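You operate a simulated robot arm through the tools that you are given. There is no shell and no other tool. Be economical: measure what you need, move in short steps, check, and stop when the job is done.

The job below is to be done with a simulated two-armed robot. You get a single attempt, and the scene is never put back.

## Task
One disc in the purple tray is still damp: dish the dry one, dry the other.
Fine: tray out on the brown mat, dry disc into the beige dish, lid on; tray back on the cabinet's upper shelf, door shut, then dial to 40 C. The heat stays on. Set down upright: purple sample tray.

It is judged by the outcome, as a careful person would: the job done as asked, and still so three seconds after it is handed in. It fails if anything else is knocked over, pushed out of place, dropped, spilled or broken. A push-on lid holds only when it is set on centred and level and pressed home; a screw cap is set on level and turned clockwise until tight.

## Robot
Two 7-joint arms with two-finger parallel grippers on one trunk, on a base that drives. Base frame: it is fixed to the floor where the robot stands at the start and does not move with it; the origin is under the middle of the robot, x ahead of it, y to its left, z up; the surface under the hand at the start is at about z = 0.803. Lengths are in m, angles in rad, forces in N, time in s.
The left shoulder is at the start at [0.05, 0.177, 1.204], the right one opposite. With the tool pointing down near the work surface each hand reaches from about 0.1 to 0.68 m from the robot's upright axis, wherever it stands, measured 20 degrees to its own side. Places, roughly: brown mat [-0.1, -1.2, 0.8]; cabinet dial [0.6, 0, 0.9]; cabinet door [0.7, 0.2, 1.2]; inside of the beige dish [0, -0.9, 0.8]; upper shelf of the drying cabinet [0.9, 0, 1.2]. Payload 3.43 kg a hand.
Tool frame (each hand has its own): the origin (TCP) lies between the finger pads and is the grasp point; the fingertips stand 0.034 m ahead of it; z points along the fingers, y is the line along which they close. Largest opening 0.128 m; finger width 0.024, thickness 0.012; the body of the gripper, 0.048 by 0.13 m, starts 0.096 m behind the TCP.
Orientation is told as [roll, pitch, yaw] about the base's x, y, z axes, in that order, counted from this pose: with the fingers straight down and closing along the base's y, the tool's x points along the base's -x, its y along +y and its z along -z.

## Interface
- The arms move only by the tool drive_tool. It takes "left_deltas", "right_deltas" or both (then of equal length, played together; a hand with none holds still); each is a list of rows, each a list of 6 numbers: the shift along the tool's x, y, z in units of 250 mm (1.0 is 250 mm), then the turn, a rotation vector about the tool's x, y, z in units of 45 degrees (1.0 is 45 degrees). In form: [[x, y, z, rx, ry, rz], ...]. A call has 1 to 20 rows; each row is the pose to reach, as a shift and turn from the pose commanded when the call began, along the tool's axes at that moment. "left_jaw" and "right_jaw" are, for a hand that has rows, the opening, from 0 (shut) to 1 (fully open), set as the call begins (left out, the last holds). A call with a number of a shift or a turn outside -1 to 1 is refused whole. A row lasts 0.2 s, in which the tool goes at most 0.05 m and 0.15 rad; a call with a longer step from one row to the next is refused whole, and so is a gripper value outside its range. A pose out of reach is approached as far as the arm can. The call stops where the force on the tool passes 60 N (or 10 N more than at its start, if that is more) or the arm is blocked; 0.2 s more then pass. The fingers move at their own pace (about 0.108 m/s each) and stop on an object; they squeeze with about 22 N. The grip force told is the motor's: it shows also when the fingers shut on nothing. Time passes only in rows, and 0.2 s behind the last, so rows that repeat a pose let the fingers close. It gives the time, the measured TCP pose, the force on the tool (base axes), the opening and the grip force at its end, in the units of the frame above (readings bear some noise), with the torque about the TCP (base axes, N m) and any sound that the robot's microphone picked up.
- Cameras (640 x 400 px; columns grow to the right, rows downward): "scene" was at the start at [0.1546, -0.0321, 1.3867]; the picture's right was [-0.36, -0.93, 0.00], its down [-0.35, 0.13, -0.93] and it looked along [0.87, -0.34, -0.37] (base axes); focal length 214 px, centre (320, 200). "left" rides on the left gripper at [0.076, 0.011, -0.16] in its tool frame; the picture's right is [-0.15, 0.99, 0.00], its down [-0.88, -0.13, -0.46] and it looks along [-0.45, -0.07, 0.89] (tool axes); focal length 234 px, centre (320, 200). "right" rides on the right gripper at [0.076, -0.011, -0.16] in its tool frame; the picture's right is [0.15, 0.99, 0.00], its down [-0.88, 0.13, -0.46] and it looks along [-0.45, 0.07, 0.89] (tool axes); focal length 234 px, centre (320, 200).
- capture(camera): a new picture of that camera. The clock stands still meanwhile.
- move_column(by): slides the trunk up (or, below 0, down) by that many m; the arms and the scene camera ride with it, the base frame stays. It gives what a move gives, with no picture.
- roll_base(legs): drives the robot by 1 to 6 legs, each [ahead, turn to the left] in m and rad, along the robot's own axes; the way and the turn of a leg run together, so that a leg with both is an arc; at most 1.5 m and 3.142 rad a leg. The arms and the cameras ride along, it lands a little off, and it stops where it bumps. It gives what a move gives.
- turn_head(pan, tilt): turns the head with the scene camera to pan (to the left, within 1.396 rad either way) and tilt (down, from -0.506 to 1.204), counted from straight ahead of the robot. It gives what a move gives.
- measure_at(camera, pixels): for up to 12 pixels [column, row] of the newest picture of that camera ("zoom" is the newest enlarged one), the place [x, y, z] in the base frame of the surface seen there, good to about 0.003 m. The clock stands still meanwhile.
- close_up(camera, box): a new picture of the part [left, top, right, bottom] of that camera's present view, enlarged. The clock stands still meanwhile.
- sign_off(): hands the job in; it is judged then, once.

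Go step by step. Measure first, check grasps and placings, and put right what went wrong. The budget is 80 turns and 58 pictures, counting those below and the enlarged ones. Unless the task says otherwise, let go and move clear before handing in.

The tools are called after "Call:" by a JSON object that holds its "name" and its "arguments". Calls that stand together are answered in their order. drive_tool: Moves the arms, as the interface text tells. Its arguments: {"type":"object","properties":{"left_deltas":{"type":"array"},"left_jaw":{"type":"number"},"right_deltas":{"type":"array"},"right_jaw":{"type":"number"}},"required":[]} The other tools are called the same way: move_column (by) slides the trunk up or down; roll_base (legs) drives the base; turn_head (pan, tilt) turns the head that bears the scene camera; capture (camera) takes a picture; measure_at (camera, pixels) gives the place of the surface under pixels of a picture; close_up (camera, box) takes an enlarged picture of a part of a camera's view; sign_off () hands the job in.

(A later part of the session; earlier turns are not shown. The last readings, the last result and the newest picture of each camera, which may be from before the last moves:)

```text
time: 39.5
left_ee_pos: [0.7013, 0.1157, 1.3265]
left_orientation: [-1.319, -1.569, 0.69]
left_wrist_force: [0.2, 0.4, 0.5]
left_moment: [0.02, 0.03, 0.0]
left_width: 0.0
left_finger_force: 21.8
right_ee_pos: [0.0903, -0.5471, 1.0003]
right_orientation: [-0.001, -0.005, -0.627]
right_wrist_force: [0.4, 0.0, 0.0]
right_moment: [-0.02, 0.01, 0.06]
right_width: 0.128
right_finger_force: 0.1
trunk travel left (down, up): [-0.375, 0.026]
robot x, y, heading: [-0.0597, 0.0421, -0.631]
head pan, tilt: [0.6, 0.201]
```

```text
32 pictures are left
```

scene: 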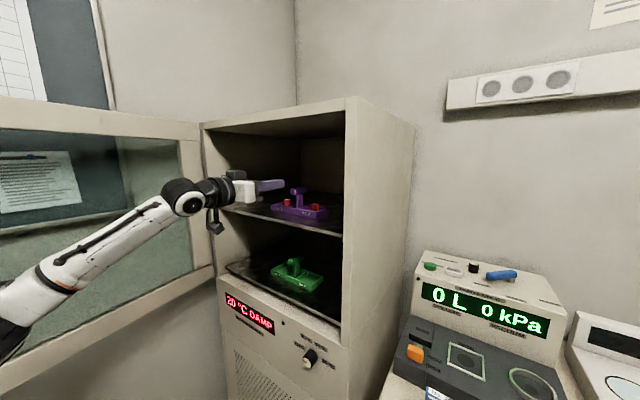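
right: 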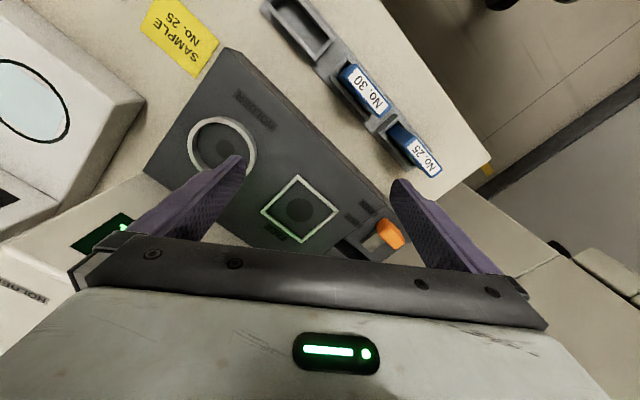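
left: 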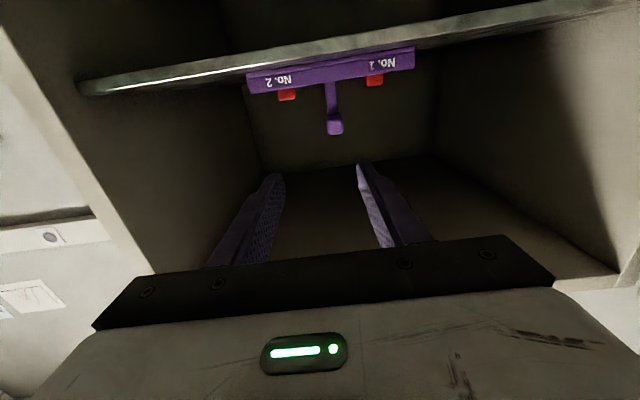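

The fingers closed to zero: the bar slipped out and the tray is still on the shelf. I'll zoom in to check its state.

Call:
{"name": "close_up", "arguments": {"camera": "scene", "box": [220, 160, 348, 240]}}

Call:
{"name": "capture", "arguments": {"camera": "left"}}

```text
5.00 times, centred on (284, 200) of scene
```

zoom: 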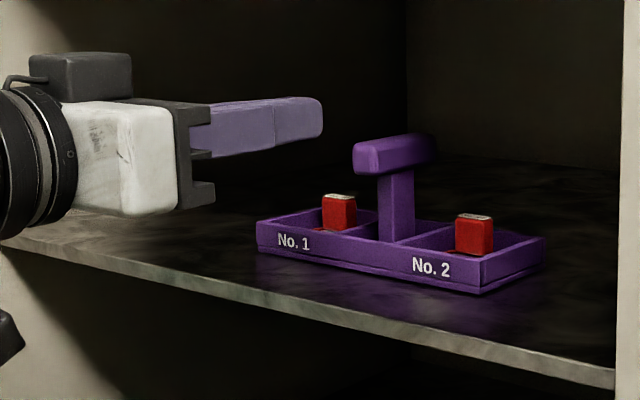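

```text
30 pictures are left
```

left: 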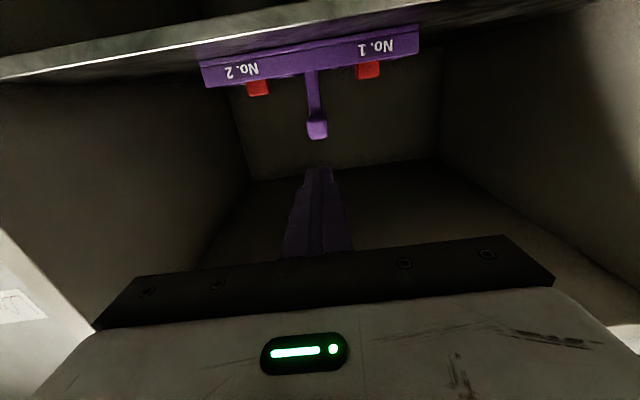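

The tray is upright with both discs in place, only pulled forward a little. I'll grip the post just under the crossbar instead, so the bar rests on the fingers; measuring that now.

Call:
{"name": "measure_at", "arguments": {"camera": "zoom", "pixels": [[360, 145], [362, 172], [378, 174], [430, 158], [432, 142], [395, 178], [395, 225], [384, 200], [410, 200], [262, 235], [478, 285], [488, 220]]}}

Call:
{"name": "measure_at", "arguments": {"camera": "left", "pixels": [[317, 130], [309, 125], [326, 122], [315, 105], [310, 95], [317, 92]]}}

```text
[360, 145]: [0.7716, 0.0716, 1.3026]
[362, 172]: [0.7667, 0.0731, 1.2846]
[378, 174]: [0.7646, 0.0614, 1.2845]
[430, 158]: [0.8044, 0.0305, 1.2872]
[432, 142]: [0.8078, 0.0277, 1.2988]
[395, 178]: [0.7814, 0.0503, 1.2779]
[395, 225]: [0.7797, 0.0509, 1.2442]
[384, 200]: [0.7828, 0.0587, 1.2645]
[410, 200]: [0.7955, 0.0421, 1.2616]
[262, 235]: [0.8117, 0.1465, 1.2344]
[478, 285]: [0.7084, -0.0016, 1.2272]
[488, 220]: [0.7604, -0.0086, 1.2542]
```

```text
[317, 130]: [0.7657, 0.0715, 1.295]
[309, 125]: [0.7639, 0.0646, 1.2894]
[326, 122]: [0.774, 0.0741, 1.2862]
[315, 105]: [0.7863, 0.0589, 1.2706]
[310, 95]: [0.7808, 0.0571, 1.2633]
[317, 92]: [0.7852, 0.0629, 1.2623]
```

The crossbar spans z 1.281–1.302 and the post is about 16 mm wide, centred near (0.793, 0.052). I'll go in at z 1.267 around the post and close.

Call:
{"name": "drive_tool", "arguments": {"left_deltas": [[0.12, 0.012, 0, 0, 0, 0], [0.238, 0.012, 0, 0, 0, 0], [0.238, 0.012, 0.15, 0, 0, 0], [0.238, 0.012, 0.3, 0, 0, 0], [0.238, 0.012, 0.448, 0, 0, 0]], "left_jaw": 0.4}}

Call:
{"name": "drive_tool", "arguments": {"left_deltas": [[0, 0, 0, 0, 0, 0], [0, 0, 0, 0, 0, 0], [0, 0, 0, 0, 0, 0], [0, 0, 0, 0, 0, 0]], "left_jaw": 0}}

```text
time: 40.7
left_ee_pos: [0.7968, 0.0522, 1.2632]
left_orientation: [-0.517, -1.569, -0.106]
left_wrist_force: [-0.3, -0.6, 0.7]
left_moment: [0.01, 0.01, 0.01]
left_width: 0.0513
left_finger_force: 0.1
right_ee_pos: [0.0913, -0.5487, 0.9987]
right_orientation: [-0.002, -0.003, -0.628]
right_wrist_force: [-0.4, 0.0, -0.8]
right_moment: [-0.01, -0.02, -0.01]
right_width: 0.128
right_finger_force: 0.0
trunk travel left (down, up): [-0.375, 0.026]
robot x, y, heading: [-0.0575, 0.0433, -0.631]
head pan, tilt: [0.6, 0.201]
```

```text
time: 41.7
left_ee_pos: [0.7945, 0.0532, 1.2632]
left_orientation: [-1.201, -1.569, 0.576]
left_wrist_force: [2.2, -1.0, 1.7]
left_moment: [0.17, -0.16, -0.04]
left_width: 0.0136
left_finger_force: 22.1
right_ee_pos: [0.0913, -0.5467, 0.9997]
right_orientation: [-0.001, -0.001, -0.626]
right_wrist_force: [-0.7, 0.3, 0.0]
right_moment: [-0.03, -0.04, -0.01]
right_width: 0.1281
right_finger_force: 0.0
trunk travel left (down, up): [-0.375, 0.026]
robot x, y, heading: [-0.0574, 0.0449, -0.627]
head pan, tilt: [0.6, 0.201]
```

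The post is gripped at 13.6 mm. I'll lift 50 mm slowly and check the width.

Call:
{"name": "drive_tool", "arguments": {"left_deltas": [[-0.04, 0, 0, 0, 0, 0], [-0.08, 0, 0, 0, 0, 0], [-0.12, 0, 0, 0, 0, 0], [-0.16, 0, 0, 0, 0, 0], [-0.2, 0, 0, 0, 0, 0]]}}

Call:
{"name": "close_up", "arguments": {"camera": "scene", "box": [188, 140, 380, 260]}}

```text
time: 42.9
left_ee_pos: [0.796, 0.0532, 1.3141]
left_orientation: [-0.695, -1.564, 0.07]
left_wrist_force: [0.8, -0.2, -3.0]
left_moment: [0.03, 0.03, 0.01]
left_width: 0.0137
left_finger_force: 21.8
right_ee_pos: [0.0913, -0.547, 0.9998]
right_orientation: [-0.002, -0.001, -0.626]
right_wrist_force: [0.2, -0.8, 0.2]
right_moment: [0.02, 0.0, -0.01]
right_width: 0.1279
right_finger_force: 0.1
trunk travel left (down, up): [-0.375, 0.026]
robot x, y, heading: [-0.0597, 0.0434, -0.627]
head pan, tilt: [0.6, 0.201]
```

```text
3.33 times, centred on (284, 200) of scene
```

zoom: 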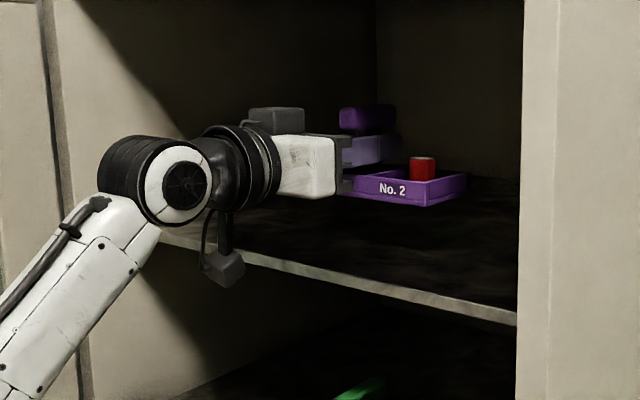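

The tray is up, level, width steady at 13.7 mm. I'll raise and tuck the right arm, back out, turn right and drive along the bench to the mat area.

Call:
{"name": "drive_tool", "arguments": {"right_deltas": [[0.1, 0, -0.12, 0, 0, 0], [0.2, 0, -0.24, 0, 0, 0], [0.3, 0, -0.36, 0, 0, 0], [0.4, 0, -0.48, 0, 0, 0], [0.5, 0, -0.6, 0, 0, 0]]}}

Call:
{"name": "roll_base", "arguments": {"legs": [[-0.45, 0], [0, -0.8], [0, -0.77], [0.85, 0], [0, 0.8], [0, 0.77]]}}

Call:
{"name": "turn_head", "arguments": {"pan": -0.1, "tilt": 0.5}}

Call:
{"name": "capture", "arguments": {"camera": "scene"}}

```text
time: 44.1
left_ee_pos: [0.7958, 0.0533, 1.3141]
left_orientation: [-1.092, -1.568, 0.468]
left_wrist_force: [-1.1, -0.3, -3.1]
left_moment: [0.0, 0.04, 0.0]
left_width: 0.0138
left_finger_force: 21.5
right_ee_pos: [-0.0101, -0.4722, 1.1502]
right_orientation: [0.0, -0.003, -0.626]
right_wrist_force: [-0.6, -0.2, -0.7]
right_moment: [0.02, -0.02, 0.0]
right_width: 0.1278
right_finger_force: 0.2
trunk travel left (down, up): [-0.375, 0.026]
robot x, y, heading: [-0.0556, 0.0438, -0.63]
head pan, tilt: [0.6, 0.201]
```

```text
time: 59.2
left_ee_pos: [-0.0756, -0.3743, 1.3144]
left_orientation: [-1.033, -1.568, 0.371]
left_wrist_force: [-0.1, -0.4, -3.6]
left_moment: [0.01, 0.0, -0.02]
left_width: 0.014
left_finger_force: 21.5
right_ee_pos: [-0.8969, -0.8716, 1.1499]
right_orientation: [-0.003, -0.004, -0.661]
right_wrist_force: [0.3, 0.5, 0.2]
right_moment: [-0.02, 0.02, -0.02]
right_width: 0.1278
right_finger_force: 0.1
trunk travel left (down, up): [-0.375, 0.026]
robot x, y, heading: [-0.931, -0.3549, -0.666]
head pan, tilt: [0.6, 0.201]
```

```text
time: 60.2
left_ee_pos: [-0.0756, -0.3742, 1.3138]
left_orientation: [-0.909, -1.569, 0.249]
left_wrist_force: [0.1, 0.0, -4.7]
left_moment: [0.01, 0.03, -0.02]
left_width: 0.0137
left_finger_force: 22.3
right_ee_pos: [-0.8987, -0.8717, 1.1496]
right_orientation: [-0.002, -0.004, -0.661]
right_wrist_force: [-0.5, -0.2, 0.0]
right_moment: [0.03, 0.01, 0.03]
right_width: 0.1279
right_finger_force: 0.0
trunk travel left (down, up): [-0.375, 0.026]
robot x, y, heading: [-0.9292, -0.3554, -0.662]
head pan, tilt: [-0.099, 0.499]
```

```text
28 pictures are left
```

scene: 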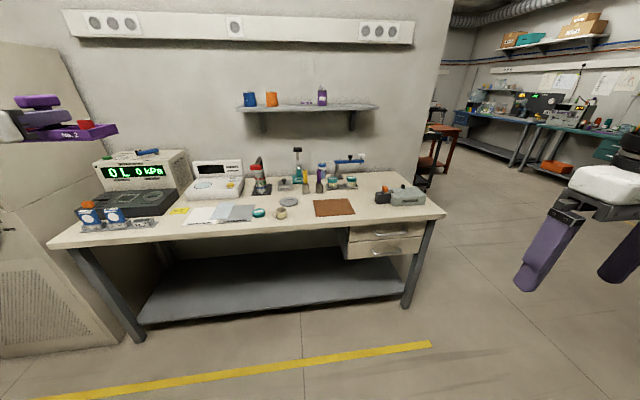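

I'm opposite the mat (brown, at (334,207)) with the tray still level in hand. I'll zoom in on the dish and lid and measure.

Call:
{"name": "close_up", "arguments": {"camera": "scene", "box": [220, 130, 380, 230]}}

Call:
{"name": "measure_at", "arguments": {"camera": "scene", "pixels": [[315, 200], [352, 199], [317, 215], [356, 213], [334, 207], [280, 212], [280, 207], [258, 212], [289, 201], [300, 222], [247, 104], [350, 106]]}}

```text
4.00 times, centred on (300, 180) of scene
```

zoom: 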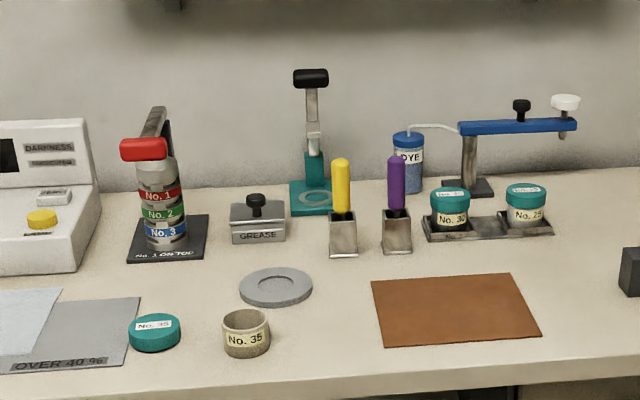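

```text
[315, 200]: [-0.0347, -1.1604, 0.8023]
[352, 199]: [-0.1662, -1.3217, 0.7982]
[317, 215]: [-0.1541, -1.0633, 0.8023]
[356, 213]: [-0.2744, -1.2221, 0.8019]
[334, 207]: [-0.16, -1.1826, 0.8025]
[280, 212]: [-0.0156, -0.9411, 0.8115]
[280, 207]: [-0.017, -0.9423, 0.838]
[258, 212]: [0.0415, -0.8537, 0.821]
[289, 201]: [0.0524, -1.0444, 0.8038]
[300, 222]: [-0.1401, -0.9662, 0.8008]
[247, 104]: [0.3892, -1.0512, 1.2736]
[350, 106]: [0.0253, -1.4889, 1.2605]
```

The dish (beige cup No. 35) is at about (0.00, −0.95), its teal lid at (0.05, −0.86), and the mat centre at about (−0.155, −1.19). I'll drive to stand in front of the mat, and fold both arms into place meanwhile.

Call:
{"name": "roll_base", "arguments": {"legs": [[0, -0.363], [0.424, 0], [0, 0.397]]}}

Call:
{"name": "drive_tool", "arguments": {"left_deltas": [[0, -0.16, -0.07, 0, 0, 0], [0, -0.32, -0.14, 0, 0, 0], [0, -0.48, -0.21, 0, 0, 0], [0, -0.64, -0.28, 0, 0, 0], [0, -0.8, -0.35, 0, 0, 0], [0, -0.96, -0.42, 0, 0, 0]], "right_deltas": [[0, 0, -0.13, 0, 0, 0], [0, 0, -0.26, 0, 0, 0], [0, 0, -0.39, 0, 0, 0], [0, 0, -0.52, 0, 0, 0], [0, 0, -0.65, 0, 0, 0], [0, 0, -0.78, 0, 0, 0]]}}

Call:
{"name": "drive_tool", "arguments": {"left_deltas": [[0, -0.16, 0, 0, 0, 0], [0, -0.32, 0, 0, 0, 0], [0, -0.48, 0, 0, 0, 0], [0, -0.64, 0, 0, 0, 0], [0, -0.8, 0, 0, 0, 0], [0, -0.96, 0, 0, 0, 0]]}}

Call:
{"name": "capture", "arguments": {"camera": "scene"}}

```text
time: 65.2
left_ee_pos: [0.1427, -0.7157, 1.3148]
left_orientation: [-1.006, -1.567, 0.373]
left_wrist_force: [0.1, 0.0, -3.9]
left_moment: [0.0, 0.0, -0.03]
left_width: 0.0136
left_finger_force: 22.2
right_ee_pos: [-0.6659, -1.2348, 1.1488]
right_orientation: [-0.002, -0.003, -0.634]
right_wrist_force: [-0.1, 0.0, 0.5]
right_moment: [0.02, 0.04, -0.01]
right_width: 0.1283
right_finger_force: 0.2
trunk travel left (down, up): [-0.375, 0.026]
robot x, y, heading: [-0.7134, -0.7176, -0.634]
head pan, tilt: [-0.099, 0.499]
```

```text
time: 66.5
left_ee_pos: [-0.0822, -0.8458, 1.3159]
left_orientation: [-0.986, -1.567, 0.355]
left_wrist_force: [0.8, 0.0, -3.9]
left_moment: [0.02, 0.04, -0.01]
left_width: 0.0139
left_finger_force: 21.6
right_ee_pos: [-0.6666, -1.2349, 1.345]
right_orientation: [-0.001, -0.003, -0.632]
right_wrist_force: [-0.2, -0.5, 0.0]
right_moment: [0.03, -0.05, -0.03]
right_width: 0.128
right_finger_force: 0.1
trunk travel left (down, up): [-0.375, 0.026]
robot x, y, heading: [-0.7065, -0.7148, -0.634]
head pan, tilt: [-0.099, 0.499]
```

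```text
time: 68.0
left_ee_pos: [-0.2276, -1.0426, 1.3161]
left_orientation: [-0.538, -1.568, -0.096]
left_wrist_force: [-0.4, -0.8, -4.2]
left_moment: [0.0, 0.04, 0.01]
left_width: 0.0135
left_finger_force: 21.3
right_ee_pos: [-0.6674, -1.2348, 1.3442]
right_orientation: [0.0, -0.004, -0.636]
right_wrist_force: [-0.5, 0.7, -0.4]
right_moment: [0.02, -0.05, 0.0]
right_width: 0.1278
right_finger_force: 0.1
trunk travel left (down, up): [-0.375, 0.026]
robot x, y, heading: [-0.7157, -0.7174, -0.636]
head pan, tilt: [-0.099, 0.499]
```

```text
26 pictures are left
```

scene: 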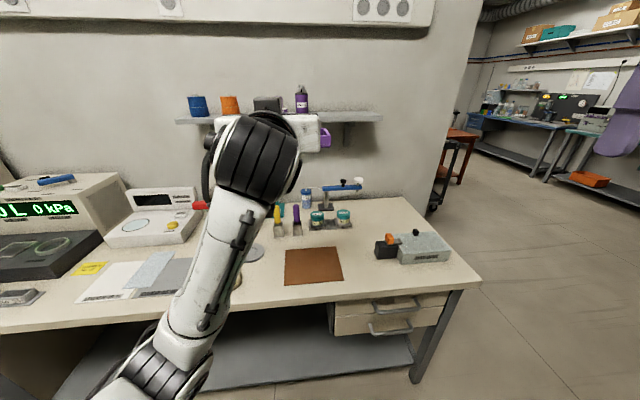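

The tray is held over the front of the bench. I'll lower the trunk 0.33 m, shift the hand to the mat's centreline, and roll forward 0.13 m.

Call:
{"name": "move_column", "arguments": {"by": -0.33}}

Call:
{"name": "drive_tool", "arguments": {"left_deltas": [[0, -0.15, 0, 0, 0, 0], [0, -0.308, 0, 0, 0, 0]]}}

Call:
{"name": "roll_base", "arguments": {"legs": [[0.11, 0]]}}

Call:
{"name": "turn_head", "arguments": {"pan": -0.1, "tilt": 0.3}}

Call:
{"name": "capture", "arguments": {"camera": "scene"}}

```text
time: 71.2
left_ee_pos: [-0.2256, -1.0409, 0.9851]
left_orientation: [-0.842, -1.566, 0.211]
left_wrist_force: [0.4, 0.3, -3.8]
left_moment: [0.03, 0.01, -0.01]
left_width: 0.0139
left_finger_force: 22.0
right_ee_pos: [-0.6673, -1.235, 1.014]
right_orientation: [0.0, -0.003, -0.635]
right_wrist_force: [-0.1, -0.4, -0.8]
right_moment: [0.0, 0.02, -0.01]
right_width: 0.1277
right_finger_force: 0.1
trunk travel left (down, up): [-0.045, 0.356]
robot x, y, heading: [-0.708, -0.7165, -0.633]
head pan, tilt: [-0.099, 0.499]
```

```text
time: 72.0
left_ee_pos: [-0.2229, -1.0822, 0.9716]
left_orientation: [1.598, -1.518, -2.138]
left_wrist_force: [-0.5, 0.0, -4.3]
left_moment: [0.01, -0.01, -0.01]
left_width: 0.014
left_finger_force: 21.7
right_ee_pos: [-0.6653, -1.2366, 1.0144]
right_orientation: [-0.003, -0.001, -0.634]
right_wrist_force: [-0.1, 0.0, -0.1]
right_moment: [0.0, 0.02, 0.04]
right_width: 0.128
right_finger_force: 0.1
trunk travel left (down, up): [-0.045, 0.356]
robot x, y, heading: [-0.7104, -0.718, -0.635]
head pan, tilt: [-0.099, 0.499]
stopped in row 2 (left hand): the arm was blocked; the commanded pose is now the measured one
```

```text
time: 73.2
left_ee_pos: [-0.1391, -1.1469, 0.9727]
left_orientation: [1.647, -1.516, -2.193]
left_wrist_force: [0.2, -0.3, -3.3]
left_moment: [0.02, 0.01, 0.02]
left_width: 0.0138
left_finger_force: 21.7
right_ee_pos: [-0.5824, -1.2991, 1.0152]
right_orientation: [-0.002, -0.004, -0.637]
right_wrist_force: [0.7, 0.0, 0.0]
right_moment: [0.01, 0.03, 0.05]
right_width: 0.1278
right_finger_force: 0.0
trunk travel left (down, up): [-0.045, 0.356]
robot x, y, heading: [-0.6282, -0.7771, -0.635]
head pan, tilt: [-0.099, 0.499]
```

```text
time: 73.9
left_ee_pos: [-0.1387, -1.1468, 0.9723]
left_orientation: [1.636, -1.517, -2.179]
left_wrist_force: [0.0, -0.5, -3.8]
left_moment: [0.04, 0.04, 0.03]
left_width: 0.0137
left_finger_force: 22.0
right_ee_pos: [-0.582, -1.2986, 1.0151]
right_orientation: [-0.003, -0.002, -0.64]
right_wrist_force: [0.5, 0.4, -0.8]
right_moment: [-0.04, -0.05, 0.0]
right_width: 0.128
right_finger_force: 0.2
trunk travel left (down, up): [-0.045, 0.356]
robot x, y, heading: [-0.6291, -0.7794, -0.638]
head pan, tilt: [-0.099, 0.3]
```

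```text
25 pictures are left
```

scene: 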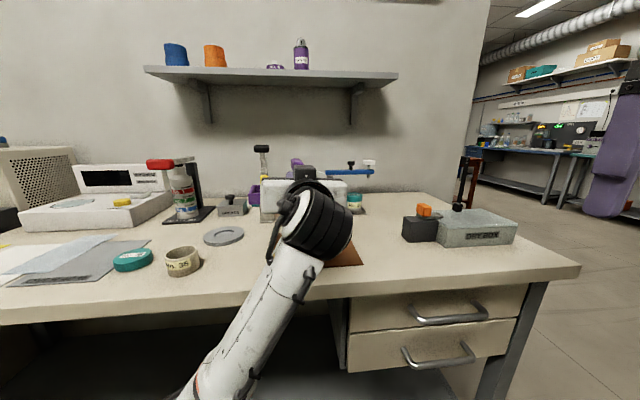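

The arm was blocked near the robot's centreline and the hand tilted about 3°. I'll shift the base about 0.12 m to the right so the left hand works a little to its own side, then level it.

Call:
{"name": "roll_base", "arguments": {"legs": [[0, 0.5], [-0.25, 0], [0, -0.495], [0.21, 0]]}}

Call:
{"name": "drive_tool", "arguments": {"left_deltas": [[0, 0.1, 0, 0.058, 0, -0.034], [0, 0.2, 0, 0.115, 0, -0.068]]}}

```text
time: 79.8
left_ee_pos: [-0.2067, -1.2281, 0.9732]
left_orientation: [1.641, -1.515, -2.169]
left_wrist_force: [-0.9, 0.5, -4.0]
left_moment: [-0.02, 0.03, -0.03]
left_width: 0.0138
left_finger_force: 22.8
right_ee_pos: [-0.6486, -1.3869, 1.0147]
right_orientation: [-0.001, -0.005, -0.622]
right_wrist_force: [0.1, -0.2, 0.6]
right_moment: [0.02, -0.01, -0.01]
right_width: 0.128
right_finger_force: 0.0
trunk travel left (down, up): [-0.045, 0.356]
robot x, y, heading: [-0.6986, -0.8688, -0.619]
head pan, tilt: [-0.099, 0.3]
```

```text
time: 80.4
left_ee_pos: [-0.1799, -1.1849, 0.9733]
left_orientation: [1.569, -1.566, -2.187]
left_wrist_force: [0.1, 0.3, -4.8]
left_moment: [0.03, 0.02, -0.02]
left_width: 0.0136
left_finger_force: 22.1
right_ee_pos: [-0.6468, -1.387, 1.0132]
right_orientation: [-0.002, -0.004, -0.621]
right_wrist_force: [0.7, -0.9, -0.1]
right_moment: [0.04, 0.01, 0.02]
right_width: 0.1279
right_finger_force: 0.1
trunk travel left (down, up): [-0.045, 0.356]
robot x, y, heading: [-0.6985, -0.8685, -0.62]
head pan, tilt: [-0.099, 0.3]
```

The hand is level and over the mat. I'll lower to about 10 mm above it and check visually.

Call:
{"name": "drive_tool", "arguments": {"left_deltas": [[0.15, 0.036, 0.056, 0, 0, 0], [0.3, 0.036, 0.056, 0, 0, 0], [0.44, 0.036, 0.056, 0, 0, 0]]}}

Call:
{"name": "capture", "arguments": {"camera": "scene"}}

Call:
{"name": "close_up", "arguments": {"camera": "scene", "box": [200, 150, 420, 290]}}

```text
time: 81.2
left_ee_pos: [-0.1645, -1.1863, 0.8659]
left_orientation: [2.135, -1.57, -2.753]
left_wrist_force: [0.0, 0.3, -4.1]
left_moment: [-0.01, 0.01, 0.02]
left_width: 0.0138
left_finger_force: 22.2
right_ee_pos: [-0.6471, -1.3878, 1.015]
right_orientation: [-0.003, -0.003, -0.622]
right_wrist_force: [-0.3, 0.8, -0.4]
right_moment: [0.0, 0.0, -0.01]
right_width: 0.1279
right_finger_force: 0.2
trunk travel left (down, up): [-0.045, 0.356]
robot x, y, heading: [-0.6981, -0.8709, -0.624]
head pan, tilt: [-0.099, 0.3]
```

```text
24 pictures are left
```

scene: 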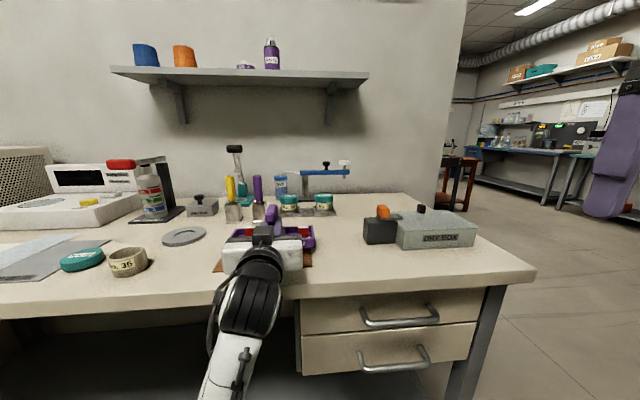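

```text
2.86 times, centred on (310, 220) of scene
```

zoom: 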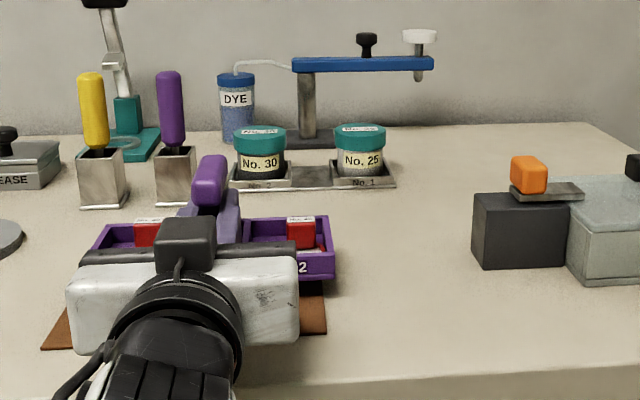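

It is above the mat and level. I'll lower the last 18 mm in small steps.

Call:
{"name": "drive_tool", "arguments": {"left_deltas": [[0.03, 0, 0, 0, 0, 0], [0.05, 0, 0, 0, 0, 0], [0.062, 0, 0, 0, 0, 0], [0.07, 0, 0, 0, 0, 0], [0.076, 0, 0, 0, 0, 0]]}}

```text
time: 82.4
left_ee_pos: [-0.165, -1.1867, 0.8487]
left_orientation: [2.886, -1.567, 2.777]
left_wrist_force: [2.3, -1.0, 0.6]
left_moment: [-0.1, 0.14, 0.1]
left_width: 0.0137
left_finger_force: 22.3
right_ee_pos: [-0.6474, -1.3881, 1.0148]
right_orientation: [-0.001, -0.003, -0.621]
right_wrist_force: [-0.5, -0.6, 0.0]
right_moment: [0.01, 0.02, 0.0]
right_width: 0.1278
right_finger_force: 0.0
trunk travel left (down, up): [-0.045, 0.356]
robot x, y, heading: [-0.7006, -0.8694, -0.623]
head pan, tilt: [-0.099, 0.3]
```

The weight has gone onto the mat. I'll release and back the hand straight out.

Call:
{"name": "drive_tool", "arguments": {"left_deltas": [[0, 0, 0, 0, 0, 0], [0, 0, 0, 0, 0, 0], [0, 0, -0.1, 0, 0, 0], [0, 0, -0.25, 0, 0, 0], [0, 0, -0.4, 0, 0, 0]], "left_jaw": 0.35}}

Call:
{"name": "drive_tool", "arguments": {"left_deltas": [[-0.15, 0.1, 0, 0, 0, 0], [-0.33, 0.15, 0, 0, 0, 0], [-0.5, 0.2, 0, 0, 0, 0], [-0.67, 0.3, 0, 0, 0, 0], [-0.84, 0.3, 0, 0, 0, 0]]}}

Call:
{"name": "turn_head", "arguments": {"pan": 0.0, "tilt": 0.5}}

Call:
{"name": "capture", "arguments": {"camera": "scene"}}

```text
time: 83.5
left_ee_pos: [-0.2204, -1.1299, 0.9363]
left_orientation: [2.848, -1.35, 2.848]
left_wrist_force: [0.9, 0.0, -0.3]
left_moment: [0.0, -0.04, -0.01]
left_width: 0.0447
left_finger_force: 0.1
right_ee_pos: [-0.6469, -1.3886, 1.0141]
right_orientation: [0.0, -0.003, -0.623]
right_wrist_force: [-1.1, -0.8, 0.7]
right_moment: [0.01, 0.02, -0.02]
right_width: 0.1279
right_finger_force: 0.2
trunk travel left (down, up): [-0.045, 0.356]
robot x, y, heading: [-0.6982, -0.8711, -0.624]
head pan, tilt: [-0.099, 0.3]
stopped in row 5 (left hand): the arm was blocked; the commanded pose is now the measured one
```

```text
time: 84.4
left_ee_pos: [-0.1767, -1.0867, 0.9377]
left_orientation: [1.372, -1.424, -1.92]
left_wrist_force: [-0.2, 0.4, 0.3]
left_moment: [-0.01, 0.04, 0.04]
left_width: 0.0449
left_finger_force: 0.1
right_ee_pos: [-0.6472, -1.387, 1.0145]
right_orientation: [-0.004, -0.004, -0.621]
right_wrist_force: [0.5, 0.2, 0.5]
right_moment: [0.02, -0.04, 0.0]
right_width: 0.1279
right_finger_force: 0.0
trunk travel left (down, up): [-0.045, 0.356]
robot x, y, heading: [-0.6962, -0.8691, -0.626]
head pan, tilt: [-0.099, 0.3]
stopped in row 4 (left hand): the arm was blocked; the commanded pose is now the measured one
```

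```text
time: 85.1
left_ee_pos: [-0.1778, -1.0869, 0.9376]
left_orientation: [1.374, -1.427, -1.923]
left_wrist_force: [-0.5, 0.1, 0.3]
left_moment: [0.0, -0.01, -0.02]
left_width: 0.0451
left_finger_force: 0.1
right_ee_pos: [-0.6462, -1.3877, 1.0154]
right_orientation: [-0.002, -0.003, -0.621]
right_wrist_force: [-0.1, -0.3, -0.2]
right_moment: [0.01, 0.0, 0.05]
right_width: 0.1278
right_finger_force: 0.0
trunk travel left (down, up): [-0.045, 0.356]
robot x, y, heading: [-0.6954, -0.871, -0.622]
head pan, tilt: [0.0, 0.499]
```

```text
22 pictures are left
```

scene: 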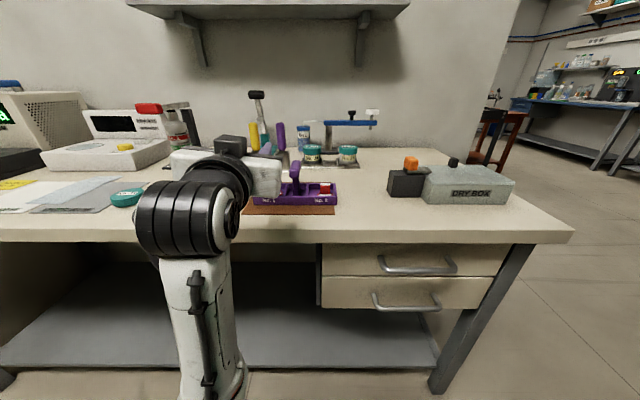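

The tray stands upright on the mat at (295,193); the hand drifted upward but is clear. I'll raise the trunk and get a clear view of the discs.

Call:
{"name": "move_column", "arguments": {"by": 0.33}}

Call:
{"name": "drive_tool", "arguments": {"left_deltas": [[0, 0.05, 0, 0, 0.17, 0], [0, 0.1, 0, 0, 0.34, 0], [0, 0.2, 0, 0, 0.5, 0], [0, 0.3, 0, 0, 0.67, 0], [0, 0.4, 0, 0, 0.84, 0], [0, 0.5, 0, 0, 1.0, 0]]}}

Call:
{"name": "turn_head", "arguments": {"pan": -0.05, "tilt": 0.75}}

Call:
{"name": "capture", "arguments": {"camera": "scene"}}

```text
time: 88.4
left_ee_pos: [-0.1776, -1.0877, 1.2686]
left_orientation: [1.376, -1.425, -1.926]
left_wrist_force: [-0.1, 0.5, -0.2]
left_moment: [0.02, 0.02, -0.02]
left_width: 0.0449
left_finger_force: 0.1
right_ee_pos: [-0.6457, -1.3874, 1.3454]
right_orientation: [-0.003, -0.004, -0.62]
right_wrist_force: [-0.9, -0.5, 0.2]
right_moment: [0.02, 0.01, -0.01]
right_width: 0.1281
right_finger_force: 0.2
trunk travel left (down, up): [-0.375, 0.026]
robot x, y, heading: [-0.6942, -0.8735, -0.621]
head pan, tilt: [0.0, 0.499]
```

```text
time: 89.0
left_ee_pos: [-0.1481, -1.0551, 1.155]
left_orientation: [0.436, -1.037, -0.928]
left_wrist_force: [-1.6, -0.7, -0.2]
left_moment: [0.01, 0.01, 0.05]
left_width: 0.0448
left_finger_force: 0.1
right_ee_pos: [-0.6475, -1.3866, 1.3452]
right_orientation: [-0.001, -0.004, -0.62]
right_wrist_force: [-0.3, 0.5, 0.1]
right_moment: [-0.01, 0.06, -0.02]
right_width: 0.1281
right_finger_force: 0.0
trunk travel left (down, up): [-0.375, 0.026]
robot x, y, heading: [-0.699, -0.8657, -0.62]
head pan, tilt: [0.0, 0.499]
stopped in row 3 (left hand): the arm was blocked; the commanded pose is now the measured one
```

```text
time: 89.7
left_ee_pos: [-0.1484, -1.0548, 1.1549]
left_orientation: [0.436, -1.036, -0.928]
left_wrist_force: [0.8, 0.0, 0.4]
left_moment: [0.01, -0.03, 0.0]
left_width: 0.0447
left_finger_force: 0.1
right_ee_pos: [-0.6467, -1.3882, 1.3452]
right_orientation: [-0.003, -0.004, -0.62]
right_wrist_force: [0.0, 0.3, -0.2]
right_moment: [0.05, 0.0, -0.02]
right_width: 0.128
right_finger_force: 0.1
trunk travel left (down, up): [-0.375, 0.026]
robot x, y, heading: [-0.6962, -0.872, -0.622]
head pan, tilt: [-0.051, 0.75]
```

```text
21 pictures are left
```

scene: 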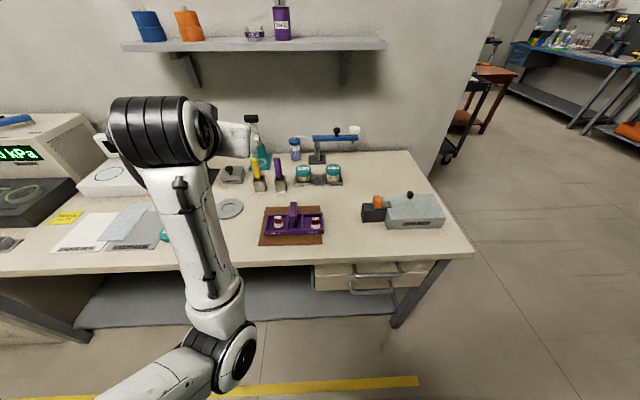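

Scene shows the tray fine on the mat, but the left arm sits in an awkward posture. I'll ease it left and back while turning the hand to point down.

Call:
{"name": "drive_tool", "arguments": {"left_deltas": [[0.047, 0.061, -0.06, 0.03, 0.135, -0.005], [0.094, 0.122, -0.119, 0.061, 0.271, -0.011], [0.142, 0.183, -0.179, 0.091, 0.406, -0.016], [0.189, 0.244, -0.238, 0.122, 0.542, -0.022], [0.236, 0.305, -0.298, 0.152, 0.677, -0.027]]}}

Call:
{"name": "drive_tool", "arguments": {"left_deltas": [[0, 0, 0, 0.03, 0.135, -0.005], [0, 0, 0, 0.061, 0.271, -0.011], [0, 0, 0, 0.091, 0.406, -0.016], [0, 0, 0, 0.122, 0.542, -0.022], [0, 0, 0, 0.152, 0.677, -0.027]]}}

Call:
{"name": "close_up", "arguments": {"camera": "scene", "box": [210, 165, 370, 265]}}

```text
time: 90.7
left_ee_pos: [-0.1333, -0.9671, 1.0309]
left_orientation: [0.247, -0.537, -0.726]
left_wrist_force: [0.5, -0.1, 0.1]
left_moment: [-0.02, 0.03, 0.02]
left_width: 0.045
left_finger_force: 0.1
left hand out of reach, approached as far as the arm can: row 2, 3, 4
right_ee_pos: [-0.6469, -1.3868, 1.3446]
right_orientation: [-0.002, -0.005, -0.622]
right_wrist_force: [-0.5, -0.3, -0.1]
right_moment: [0.03, 0.0, 0.0]
right_width: 0.1279
right_finger_force: 0.0
trunk travel left (down, up): [-0.375, 0.026]
robot x, y, heading: [-0.6998, -0.8678, -0.624]
head pan, tilt: [-0.051, 0.75]
stopped in row 4 (left hand): the arm was blocked; the commanded pose is now the measured one
```

```text
time: 91.3
left_ee_pos: [-0.1286, -0.9251, 0.9176]
left_orientation: [0.212, -0.133, -0.648]
left_wrist_force: [-0.3, 0.0, -0.4]
left_moment: [0.01, 0.02, 0.0]
left_width: 0.0449
left_finger_force: 0.0
left hand out of reach, approached as far as the arm can: row 1, 2, 3
right_ee_pos: [-0.6467, -1.3873, 1.3448]
right_orientation: [-0.002, -0.003, -0.622]
right_wrist_force: [-0.7, 0.5, -0.8]
right_moment: [-0.05, -0.01, 0.02]
right_width: 0.1278
right_finger_force: 0.0
trunk travel left (down, up): [-0.375, 0.026]
robot x, y, heading: [-0.6986, -0.8711, -0.622]
head pan, tilt: [-0.051, 0.75]
stopped in row 3 (left hand): the arm was blocked; the commanded pose is now the measured one
```

```text
4.00 times, centred on (290, 215) of scene
```

zoom: 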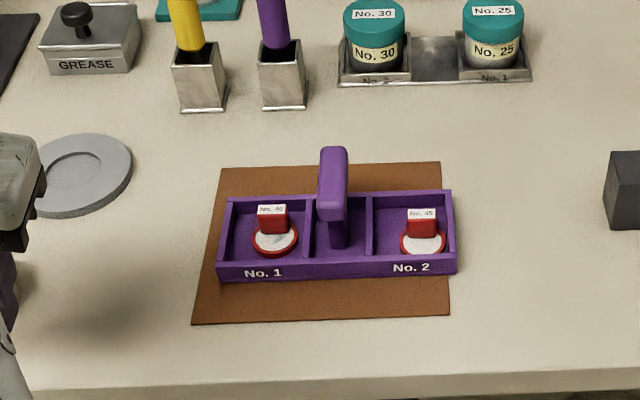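

The hand is now low and mostly pointing down at z 0.92. The slot 1 disc shows a greyish patch and slot 2 looks plain white; I'll zoom right in on them.

Call:
{"name": "close_up", "arguments": {"camera": "scene", "box": [260, 207, 332, 242]}}

Call:
{"name": "measure_at", "arguments": {"camera": "scene", "pixels": [[278, 222], [316, 222], [295, 205]]}}

```text
8.89 times, centred on (296, 224) of scene
```

zoom: 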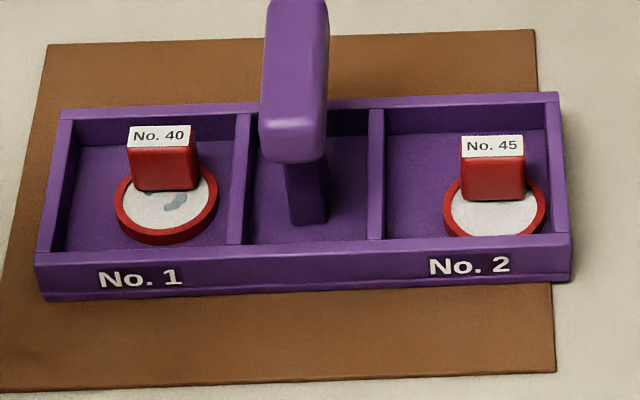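

```text
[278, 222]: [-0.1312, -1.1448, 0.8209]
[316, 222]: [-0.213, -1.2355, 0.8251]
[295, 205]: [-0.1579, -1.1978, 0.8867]
```

Disc No. 40 (slot 1) has grey-blue damp blotches, while disc No. 45 (slot 2) is evenly white, so No. 45 is the dry one. I'll measure its red tab, and the dish and lid positions.

Call:
{"name": "measure_at", "arguments": {"camera": "zoom", "pixels": [[492, 147], [464, 150], [520, 148], [492, 180], [466, 180], [520, 180], [495, 215], [450, 205], [540, 205], [500, 255], [490, 120], [560, 200]]}}

Call:
{"name": "close_up", "arguments": {"camera": "left", "box": [0, 0, 640, 400]}}

```text
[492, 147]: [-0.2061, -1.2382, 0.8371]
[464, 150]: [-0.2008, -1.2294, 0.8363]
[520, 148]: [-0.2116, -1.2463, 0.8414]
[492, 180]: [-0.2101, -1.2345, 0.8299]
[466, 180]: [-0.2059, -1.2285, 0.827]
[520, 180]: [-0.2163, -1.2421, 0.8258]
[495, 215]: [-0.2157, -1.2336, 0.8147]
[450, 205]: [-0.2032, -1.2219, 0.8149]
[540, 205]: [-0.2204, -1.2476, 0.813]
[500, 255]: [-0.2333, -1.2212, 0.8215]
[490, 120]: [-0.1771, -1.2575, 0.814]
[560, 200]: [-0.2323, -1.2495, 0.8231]
```

```text
1.00 times, centred on (320, 200) of left (not enlarged: the box is as wide or as high as the picture)
```

zoom: 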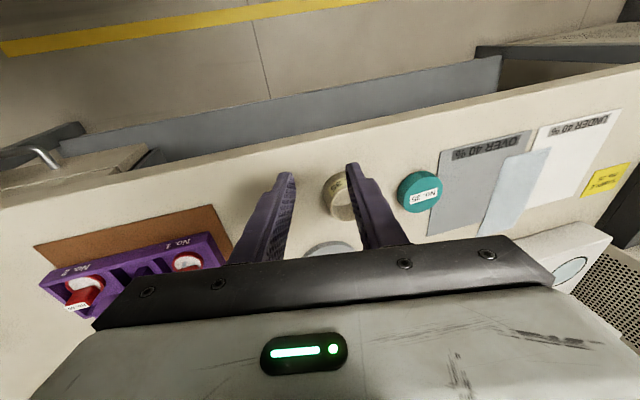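

The tab of disc No. 45 is about 20 mm wide at (−0.207, −1.238), top z 0.839. The left arm is stuck in a low-elbow posture, so the right arm, already pointing down, will do the disc and lid. I'll back off and lift the left hand clear before shifting the base left.

Call:
{"name": "roll_base", "arguments": {"legs": [[-0.3, 0]]}}

Call:
{"name": "drive_tool", "arguments": {"left_deltas": [[0, 0.05, -0.12, 0, -0.12, 0], [0, 0.1, -0.24, 0, -0.24, 0], [0, 0.15, -0.36, 0, -0.36, 0], [0, 0.2, -0.48, 0, -0.48, 0], [0, 0.25, -0.6, 0, -0.6, 0], [0, 0.3, -0.72, 0, -0.72, 0], [0, 0.3, -0.84, 0, -0.84, 0]]}}

Call:
{"name": "roll_base", "arguments": {"legs": [[0, 1.0], [0.4, 0], [0, -1.0]]}}

Call:
{"name": "capture", "arguments": {"camera": "scene"}}

```text
time: 93.4
left_ee_pos: [-0.3718, -0.7498, 0.9174]
left_orientation: [0.213, -0.133, -0.643]
left_wrist_force: [-0.1, 0.0, -0.4]
left_moment: [-0.03, -0.03, 0.0]
left_width: 0.0449
left_finger_force: 0.0
right_ee_pos: [-0.8873, -1.214, 1.3452]
right_orientation: [-0.003, -0.007, -0.616]
right_wrist_force: [0.2, 0.2, -0.1]
right_moment: [-0.03, 0.01, 0.02]
right_width: 0.1279
right_finger_force: 0.0
trunk travel left (down, up): [-0.375, 0.026]
robot x, y, heading: [-0.9407, -0.6987, -0.617]
head pan, tilt: [-0.051, 0.75]
```

```text
time: 94.4
left_ee_pos: [-0.37, -0.654, 0.9733]
left_orientation: [0.274, -0.316, -0.715]
left_wrist_force: [-0.2, -0.2, -0.7]
left_moment: [0.01, 0.01, 0.0]
left_width: 0.0446
left_finger_force: 0.0
left hand out of reach, approached as far as the arm can: row 3, 4, 5
right_ee_pos: [-0.8859, -1.2137, 1.3445]
right_orientation: [0.002, -0.003, -0.614]
right_wrist_force: [0.9, -0.3, 0.3]
right_moment: [0.01, 0.01, -0.02]
right_width: 0.1278
right_finger_force: 0.0
trunk travel left (down, up): [-0.375, 0.026]
robot x, y, heading: [-0.9391, -0.6958, -0.614]
head pan, tilt: [-0.051, 0.75]
stopped in row 5 (left hand): the arm was blocked; the commanded pose is now the measured one
```

```text
time: 102.0
left_ee_pos: [0.0015, -0.5089, 0.9759]
left_orientation: [0.271, -0.318, -0.719]
left_wrist_force: [-0.3, 0.0, 0.5]
left_moment: [-0.01, 0.01, 0.03]
left_width: 0.0447
left_finger_force: 0.1
right_ee_pos: [-0.5184, -1.0673, 1.3452]
right_orientation: [-0.001, -0.004, -0.62]
right_wrist_force: [0.4, 0.3, 0.0]
right_moment: [0.0, -0.01, 0.01]
right_width: 0.128
right_finger_force: 0.1
trunk travel left (down, up): [-0.375, 0.026]
robot x, y, heading: [-0.5697, -0.5523, -0.621]
head pan, tilt: [-0.051, 0.75]
```

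```text
17 pictures are left
```

scene: 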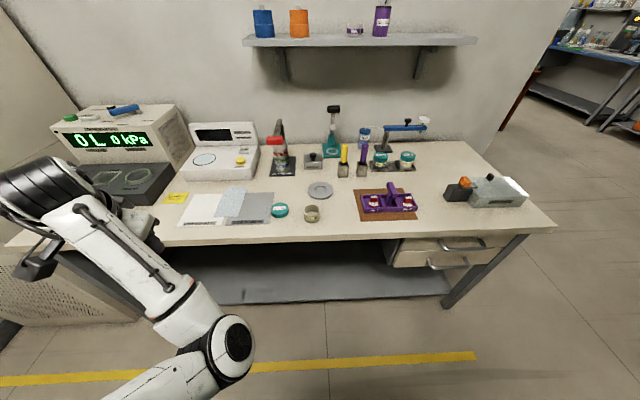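

The tray, dish (312,213) and lid (280,210) are all in view with the left hand clear. I'll roll 0.12 m forward and take an enlarged picture for final measurements.

Call:
{"name": "roll_base", "arguments": {"legs": [[0.12, 0]]}}

Call:
{"name": "close_up", "arguments": {"camera": "scene", "box": [240, 180, 448, 310]}}

```text
time: 103.2
left_ee_pos: [0.097, -0.5771, 0.974]
left_orientation: [0.275, -0.317, -0.719]
left_wrist_force: [0.5, -0.1, -0.4]
left_moment: [0.02, -0.01, 0.04]
left_width: 0.0446
left_finger_force: 0.1
right_ee_pos: [-0.4256, -1.135, 1.3445]
right_orientation: [-0.001, -0.005, -0.622]
right_wrist_force: [0.0, -0.7, 0.6]
right_moment: [0.02, 0.03, 0.0]
right_width: 0.1283
right_finger_force: 0.1
trunk travel left (down, up): [-0.375, 0.026]
robot x, y, heading: [-0.4752, -0.6177, -0.62]
head pan, tilt: [-0.051, 0.75]
```

```text
3.08 times, centred on (344, 245) of scene
```

zoom: 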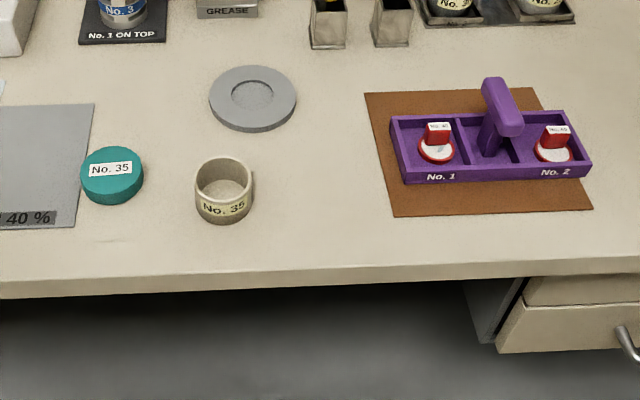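

I'll measure the dish rim, lid and tab from this picture.

Call:
{"name": "measure_at", "arguments": {"camera": "zoom", "pixels": [[197, 178], [250, 177], [222, 159], [222, 202], [222, 183], [112, 168], [84, 172], [141, 170], [113, 149], [113, 186], [557, 129], [557, 142]]}}

```text
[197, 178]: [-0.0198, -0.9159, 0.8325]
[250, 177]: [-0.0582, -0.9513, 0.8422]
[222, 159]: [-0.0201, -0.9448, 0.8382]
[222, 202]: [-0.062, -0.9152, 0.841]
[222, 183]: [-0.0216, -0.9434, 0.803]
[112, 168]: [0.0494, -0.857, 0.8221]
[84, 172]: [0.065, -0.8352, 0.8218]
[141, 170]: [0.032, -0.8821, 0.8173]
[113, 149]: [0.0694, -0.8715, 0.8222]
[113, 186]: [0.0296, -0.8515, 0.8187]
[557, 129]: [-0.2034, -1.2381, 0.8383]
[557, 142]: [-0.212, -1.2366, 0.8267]
```

Dish centre is (−0.040, −0.932), outer 52 mm, rim z 0.840, floor 0.804; lid centre about (0.049, −0.860), top 0.822; tab centre (−0.204, −1.237). I'll bring the right hand above the tab.

Call:
{"name": "drive_tool", "arguments": {"right_deltas": [[-0.12, 0.023, 0.112, 0, 0, 0], [-0.24, 0.046, 0.225, 0, 0, 0], [-0.36, 0.069, 0.338, 0, 0, 0], [-0.48, 0.092, 0.45, 0, 0, 0], [-0.6, 0.115, 0.563, 0, 0, 0], [-0.72, 0.138, 0.675, 0, 0, 0], [-0.84, 0.161, 0.788, 0, 0, 0], [-0.958, 0.184, 0.9, 0, 0, 0]], "right_jaw": 0.38}}

Call:
{"name": "drive_tool", "arguments": {"right_deltas": [[0, 0, 0.18, 0, 0, 0], [0, 0, 0.36, 0, 0, 0], [0, 0, 0.54, 0, 0, 0], [0, 0, 0.72, 0, 0, 0], [0, 0, 0.78, 0, 0, 0]]}}

Call:
{"name": "capture", "arguments": {"camera": "right"}}

```text
time: 105.0
left_ee_pos: [0.0966, -0.5777, 0.9745]
left_orientation: [0.275, -0.318, -0.719]
left_wrist_force: [0.4, -0.7, -0.1]
left_moment: [0.0, 0.05, -0.01]
left_width: 0.0451
left_finger_force: 0.1
right_ee_pos: [-0.2027, -1.2376, 1.1182]
right_orientation: [0.0, -0.005, -0.623]
right_wrist_force: [0.0, 0.1, -0.3]
right_moment: [0.01, 0.01, 0.02]
right_width: 0.0485
right_finger_force: 0.0
trunk travel left (down, up): [-0.375, 0.026]
robot x, y, heading: [-0.472, -0.6151, -0.624]
head pan, tilt: [-0.051, 0.75]
```

```text
time: 106.2
left_ee_pos: [0.0966, -0.5777, 0.9746]
left_orientation: [0.274, -0.318, -0.719]
left_wrist_force: [-0.1, -0.1, -0.7]
left_moment: [-0.02, 0.0, -0.01]
left_width: 0.045
left_finger_force: 0.0
right_ee_pos: [-0.2167, -1.2312, 0.9307]
right_orientation: [0.0, -0.008, -0.619]
right_wrist_force: [0.1, -0.3, -0.2]
right_moment: [0.01, 0.0, -0.03]
right_width: 0.0485
right_finger_force: 0.0
right hand out of reach, approached as far as the arm can: row 4, 5
trunk travel left (down, up): [-0.375, 0.026]
robot x, y, heading: [-0.4764, -0.6146, -0.628]
head pan, tilt: [-0.051, 0.75]
```

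```text
15 pictures are left
```

right: 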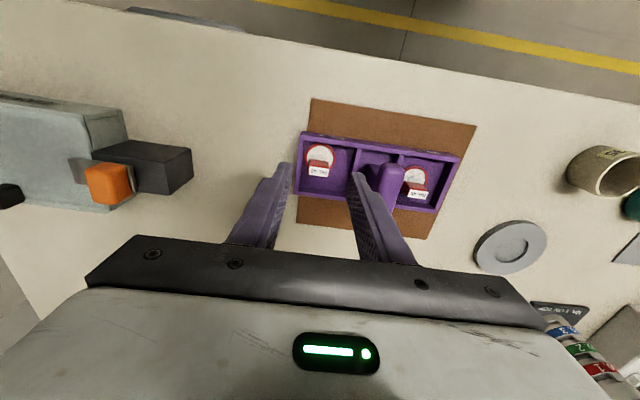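

The right hand is at its reach limit, about 15 mm short. I'll roll the base 0.05 m forward and then correct.

Call:
{"name": "roll_base", "arguments": {"legs": [[0.05, 0]]}}

```text
time: 107.1
left_ee_pos: [0.1378, -0.607, 0.9744]
left_orientation: [0.274, -0.317, -0.72]
left_wrist_force: [0.9, -0.7, 0.5]
left_moment: [0.06, 0.03, 0.0]
left_width: 0.0444
left_finger_force: 0.1
right_ee_pos: [-0.1765, -1.2608, 0.9309]
right_orientation: [0.0, -0.005, -0.621]
right_wrist_force: [0.7, -1.0, 0.1]
right_moment: [-0.02, 0.04, -0.04]
right_width: 0.0482
right_finger_force: 0.0
trunk travel left (down, up): [-0.375, 0.026]
robot x, y, heading: [-0.4393, -0.6435, -0.628]
head pan, tilt: [-0.051, 0.75]
```

I'll correct the position, lower so the tips sit at z ≈ 0.828 around the tab, and close.

Call:
{"name": "drive_tool", "arguments": {"right_deltas": [[0.145, 0.013, 0, 0, 0, 0], [0.145, 0.013, 0.1, 0, 0, 0], [0.145, 0.013, 0.2, 0, 0, 0], [0.145, 0.013, 0.275, 0, 0, 0]]}}

Call:
{"name": "capture", "arguments": {"camera": "right"}}

```text
time: 108.1
left_ee_pos: [0.1364, -0.6068, 0.9738]
left_orientation: [0.274, -0.318, -0.719]
left_wrist_force: [0.4, -0.1, 1.2]
left_moment: [0.0, 0.0, 0.01]
left_width: 0.0447
left_finger_force: 0.1
right_ee_pos: [-0.2096, -1.2356, 0.8669]
right_orientation: [0.002, -0.012, -0.623]
right_wrist_force: [-0.5, 0.0, -0.7]
right_moment: [0.01, -0.03, 0.03]
right_width: 0.0488
right_finger_force: 0.0
right hand out of reach, approached as far as the arm can: row 4
trunk travel left (down, up): [-0.375, 0.026]
robot x, y, heading: [-0.4366, -0.6505, -0.623]
head pan, tilt: [-0.051, 0.75]
```

```text
14 pictures are left
```

right: 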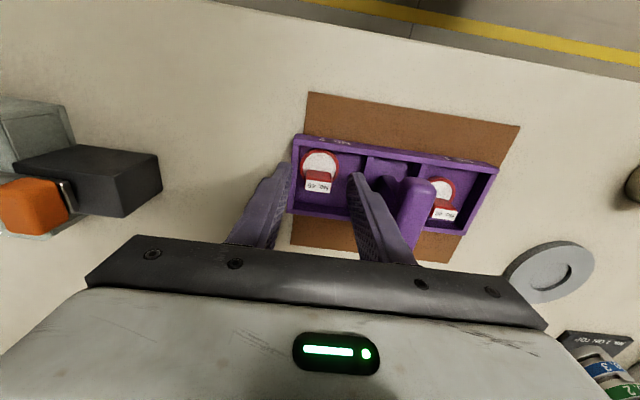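

The tab sits between the fingers at (318,185), but the tips overlap it by only about 5 mm and the arm is at its limit. I'll lift the hand, lower the trunk 50 mm for reach, and look at the reading.

Call:
{"name": "drive_tool", "arguments": {"right_deltas": [[0, 0, -0.1, 0, 0, 0], [0, 0, -0.22, 0, 0, 0]]}}

Call:
{"name": "move_column", "arguments": {"by": -0.05}}

```text
time: 108.7
left_ee_pos: [0.1378, -0.6059, 0.9742]
left_orientation: [0.274, -0.319, -0.718]
left_wrist_force: [0.0, -0.8, -0.7]
left_moment: [-0.01, -0.02, 0.01]
left_width: 0.0449
left_finger_force: 0.1
right_ee_pos: [-0.2094, -1.2346, 0.9226]
right_orientation: [-0.002, -0.007, -0.622]
right_wrist_force: [-0.4, 0.4, 0.4]
right_moment: [0.01, 0.03, 0.02]
right_width: 0.0485
right_finger_force: 0.1
trunk travel left (down, up): [-0.375, 0.026]
robot x, y, heading: [-0.4351, -0.6417, -0.624]
head pan, tilt: [-0.051, 0.75]
```

```text
time: 109.7
left_ee_pos: [0.1366, -0.6063, 0.9243]
left_orientation: [0.273, -0.32, -0.719]
left_wrist_force: [0.4, 0.0, -0.3]
left_moment: [0.0, -0.01, 0.03]
left_width: 0.0445
left_finger_force: 0.1
right_ee_pos: [-0.2093, -1.2338, 0.8734]
right_orientation: [0.001, -0.007, -0.622]
right_wrist_force: [0.0, 0.4, -0.3]
right_moment: [-0.02, 0.0, 0.03]
right_width: 0.0485
right_finger_force: 0.1
trunk travel left (down, up): [-0.325, 0.076]
robot x, y, heading: [-0.4351, -0.6447, -0.626]
head pan, tilt: [-0.051, 0.75]
```

I'll make the 6 mm forward and 14 mm down correction, then close on the tab and lift.

Call:
{"name": "drive_tool", "arguments": {"right_deltas": [[-0.025, 0, 0.02, 0, 0, 0], [-0.025, 0, 0.058, 0, 0, 0]]}}

Call:
{"name": "drive_tool", "arguments": {"right_deltas": [[0, 0, 0, 0, 0, 0], [0, 0, 0, 0, 0, 0], [0, 0, 0, 0, 0, 0]], "right_jaw": 0}}

Call:
{"name": "drive_tool", "arguments": {"right_deltas": [[0, 0, -0.06, 0, 0, 0], [0, 0, -0.14, 0, 0, 0], [0, 0, -0.24, 0, 0, 0], [0, 0, -0.36, 0, 0, 0]]}}

Call:
{"name": "capture", "arguments": {"camera": "right"}}

```text
time: 110.2
left_ee_pos: [0.1383, -0.6056, 0.9249]
left_orientation: [0.274, -0.321, -0.72]
left_wrist_force: [0.3, 0.7, -0.3]
left_moment: [0.01, 0.02, -0.04]
left_width: 0.0448
left_finger_force: 0.2
right_ee_pos: [-0.2044, -1.2392, 0.8601]
right_orientation: [-0.001, -0.006, -0.621]
right_wrist_force: [-0.7, 1.0, 0.6]
right_moment: [0.01, 0.08, -0.04]
right_width: 0.0488
right_finger_force: 0.1
trunk travel left (down, up): [-0.325, 0.076]
robot x, y, heading: [-0.438, -0.6421, -0.623]
head pan, tilt: [-0.051, 0.75]
```

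```text
time: 111.0
left_ee_pos: [0.137, -0.6061, 0.9249]
left_orientation: [0.273, -0.32, -0.719]
left_wrist_force: [1.3, -0.4, 0.2]
left_moment: [-0.02, -0.02, 0.04]
left_width: 0.0446
left_finger_force: 0.2
right_ee_pos: [-0.2045, -1.2375, 0.8586]
right_orientation: [0.002, -0.008, -0.621]
right_wrist_force: [-0.3, -1.1, 2.3]
right_moment: [-0.04, 0.04, 0.06]
right_width: 0.0233
right_finger_force: 22.0
trunk travel left (down, up): [-0.325, 0.076]
robot x, y, heading: [-0.4334, -0.6447, -0.621]
head pan, tilt: [-0.051, 0.75]
```

```text
time: 112.0
left_ee_pos: [0.1377, -0.605, 0.9258]
left_orientation: [0.273, -0.319, -0.721]
left_wrist_force: [-0.1, 0.5, 0.0]
left_moment: [0.01, 0.0, 0.0]
left_width: 0.0446
left_finger_force: 0.0
right_ee_pos: [-0.2053, -1.2372, 0.9483]
right_orientation: [0.0, -0.006, -0.621]
right_wrist_force: [-0.3, -0.4, -1.5]
right_moment: [0.02, 0.04, 0.0]
right_width: 0.0233
right_finger_force: 22.4
trunk travel left (down, up): [-0.325, 0.076]
robot x, y, heading: [-0.4346, -0.6457, -0.626]
head pan, tilt: [-0.051, 0.75]
```

```text
13 pictures are left
```

right: 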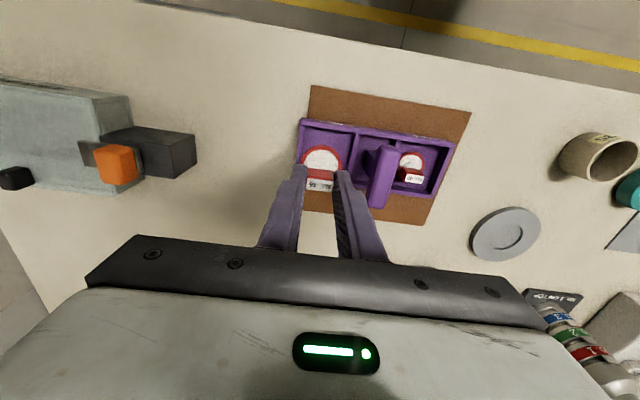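

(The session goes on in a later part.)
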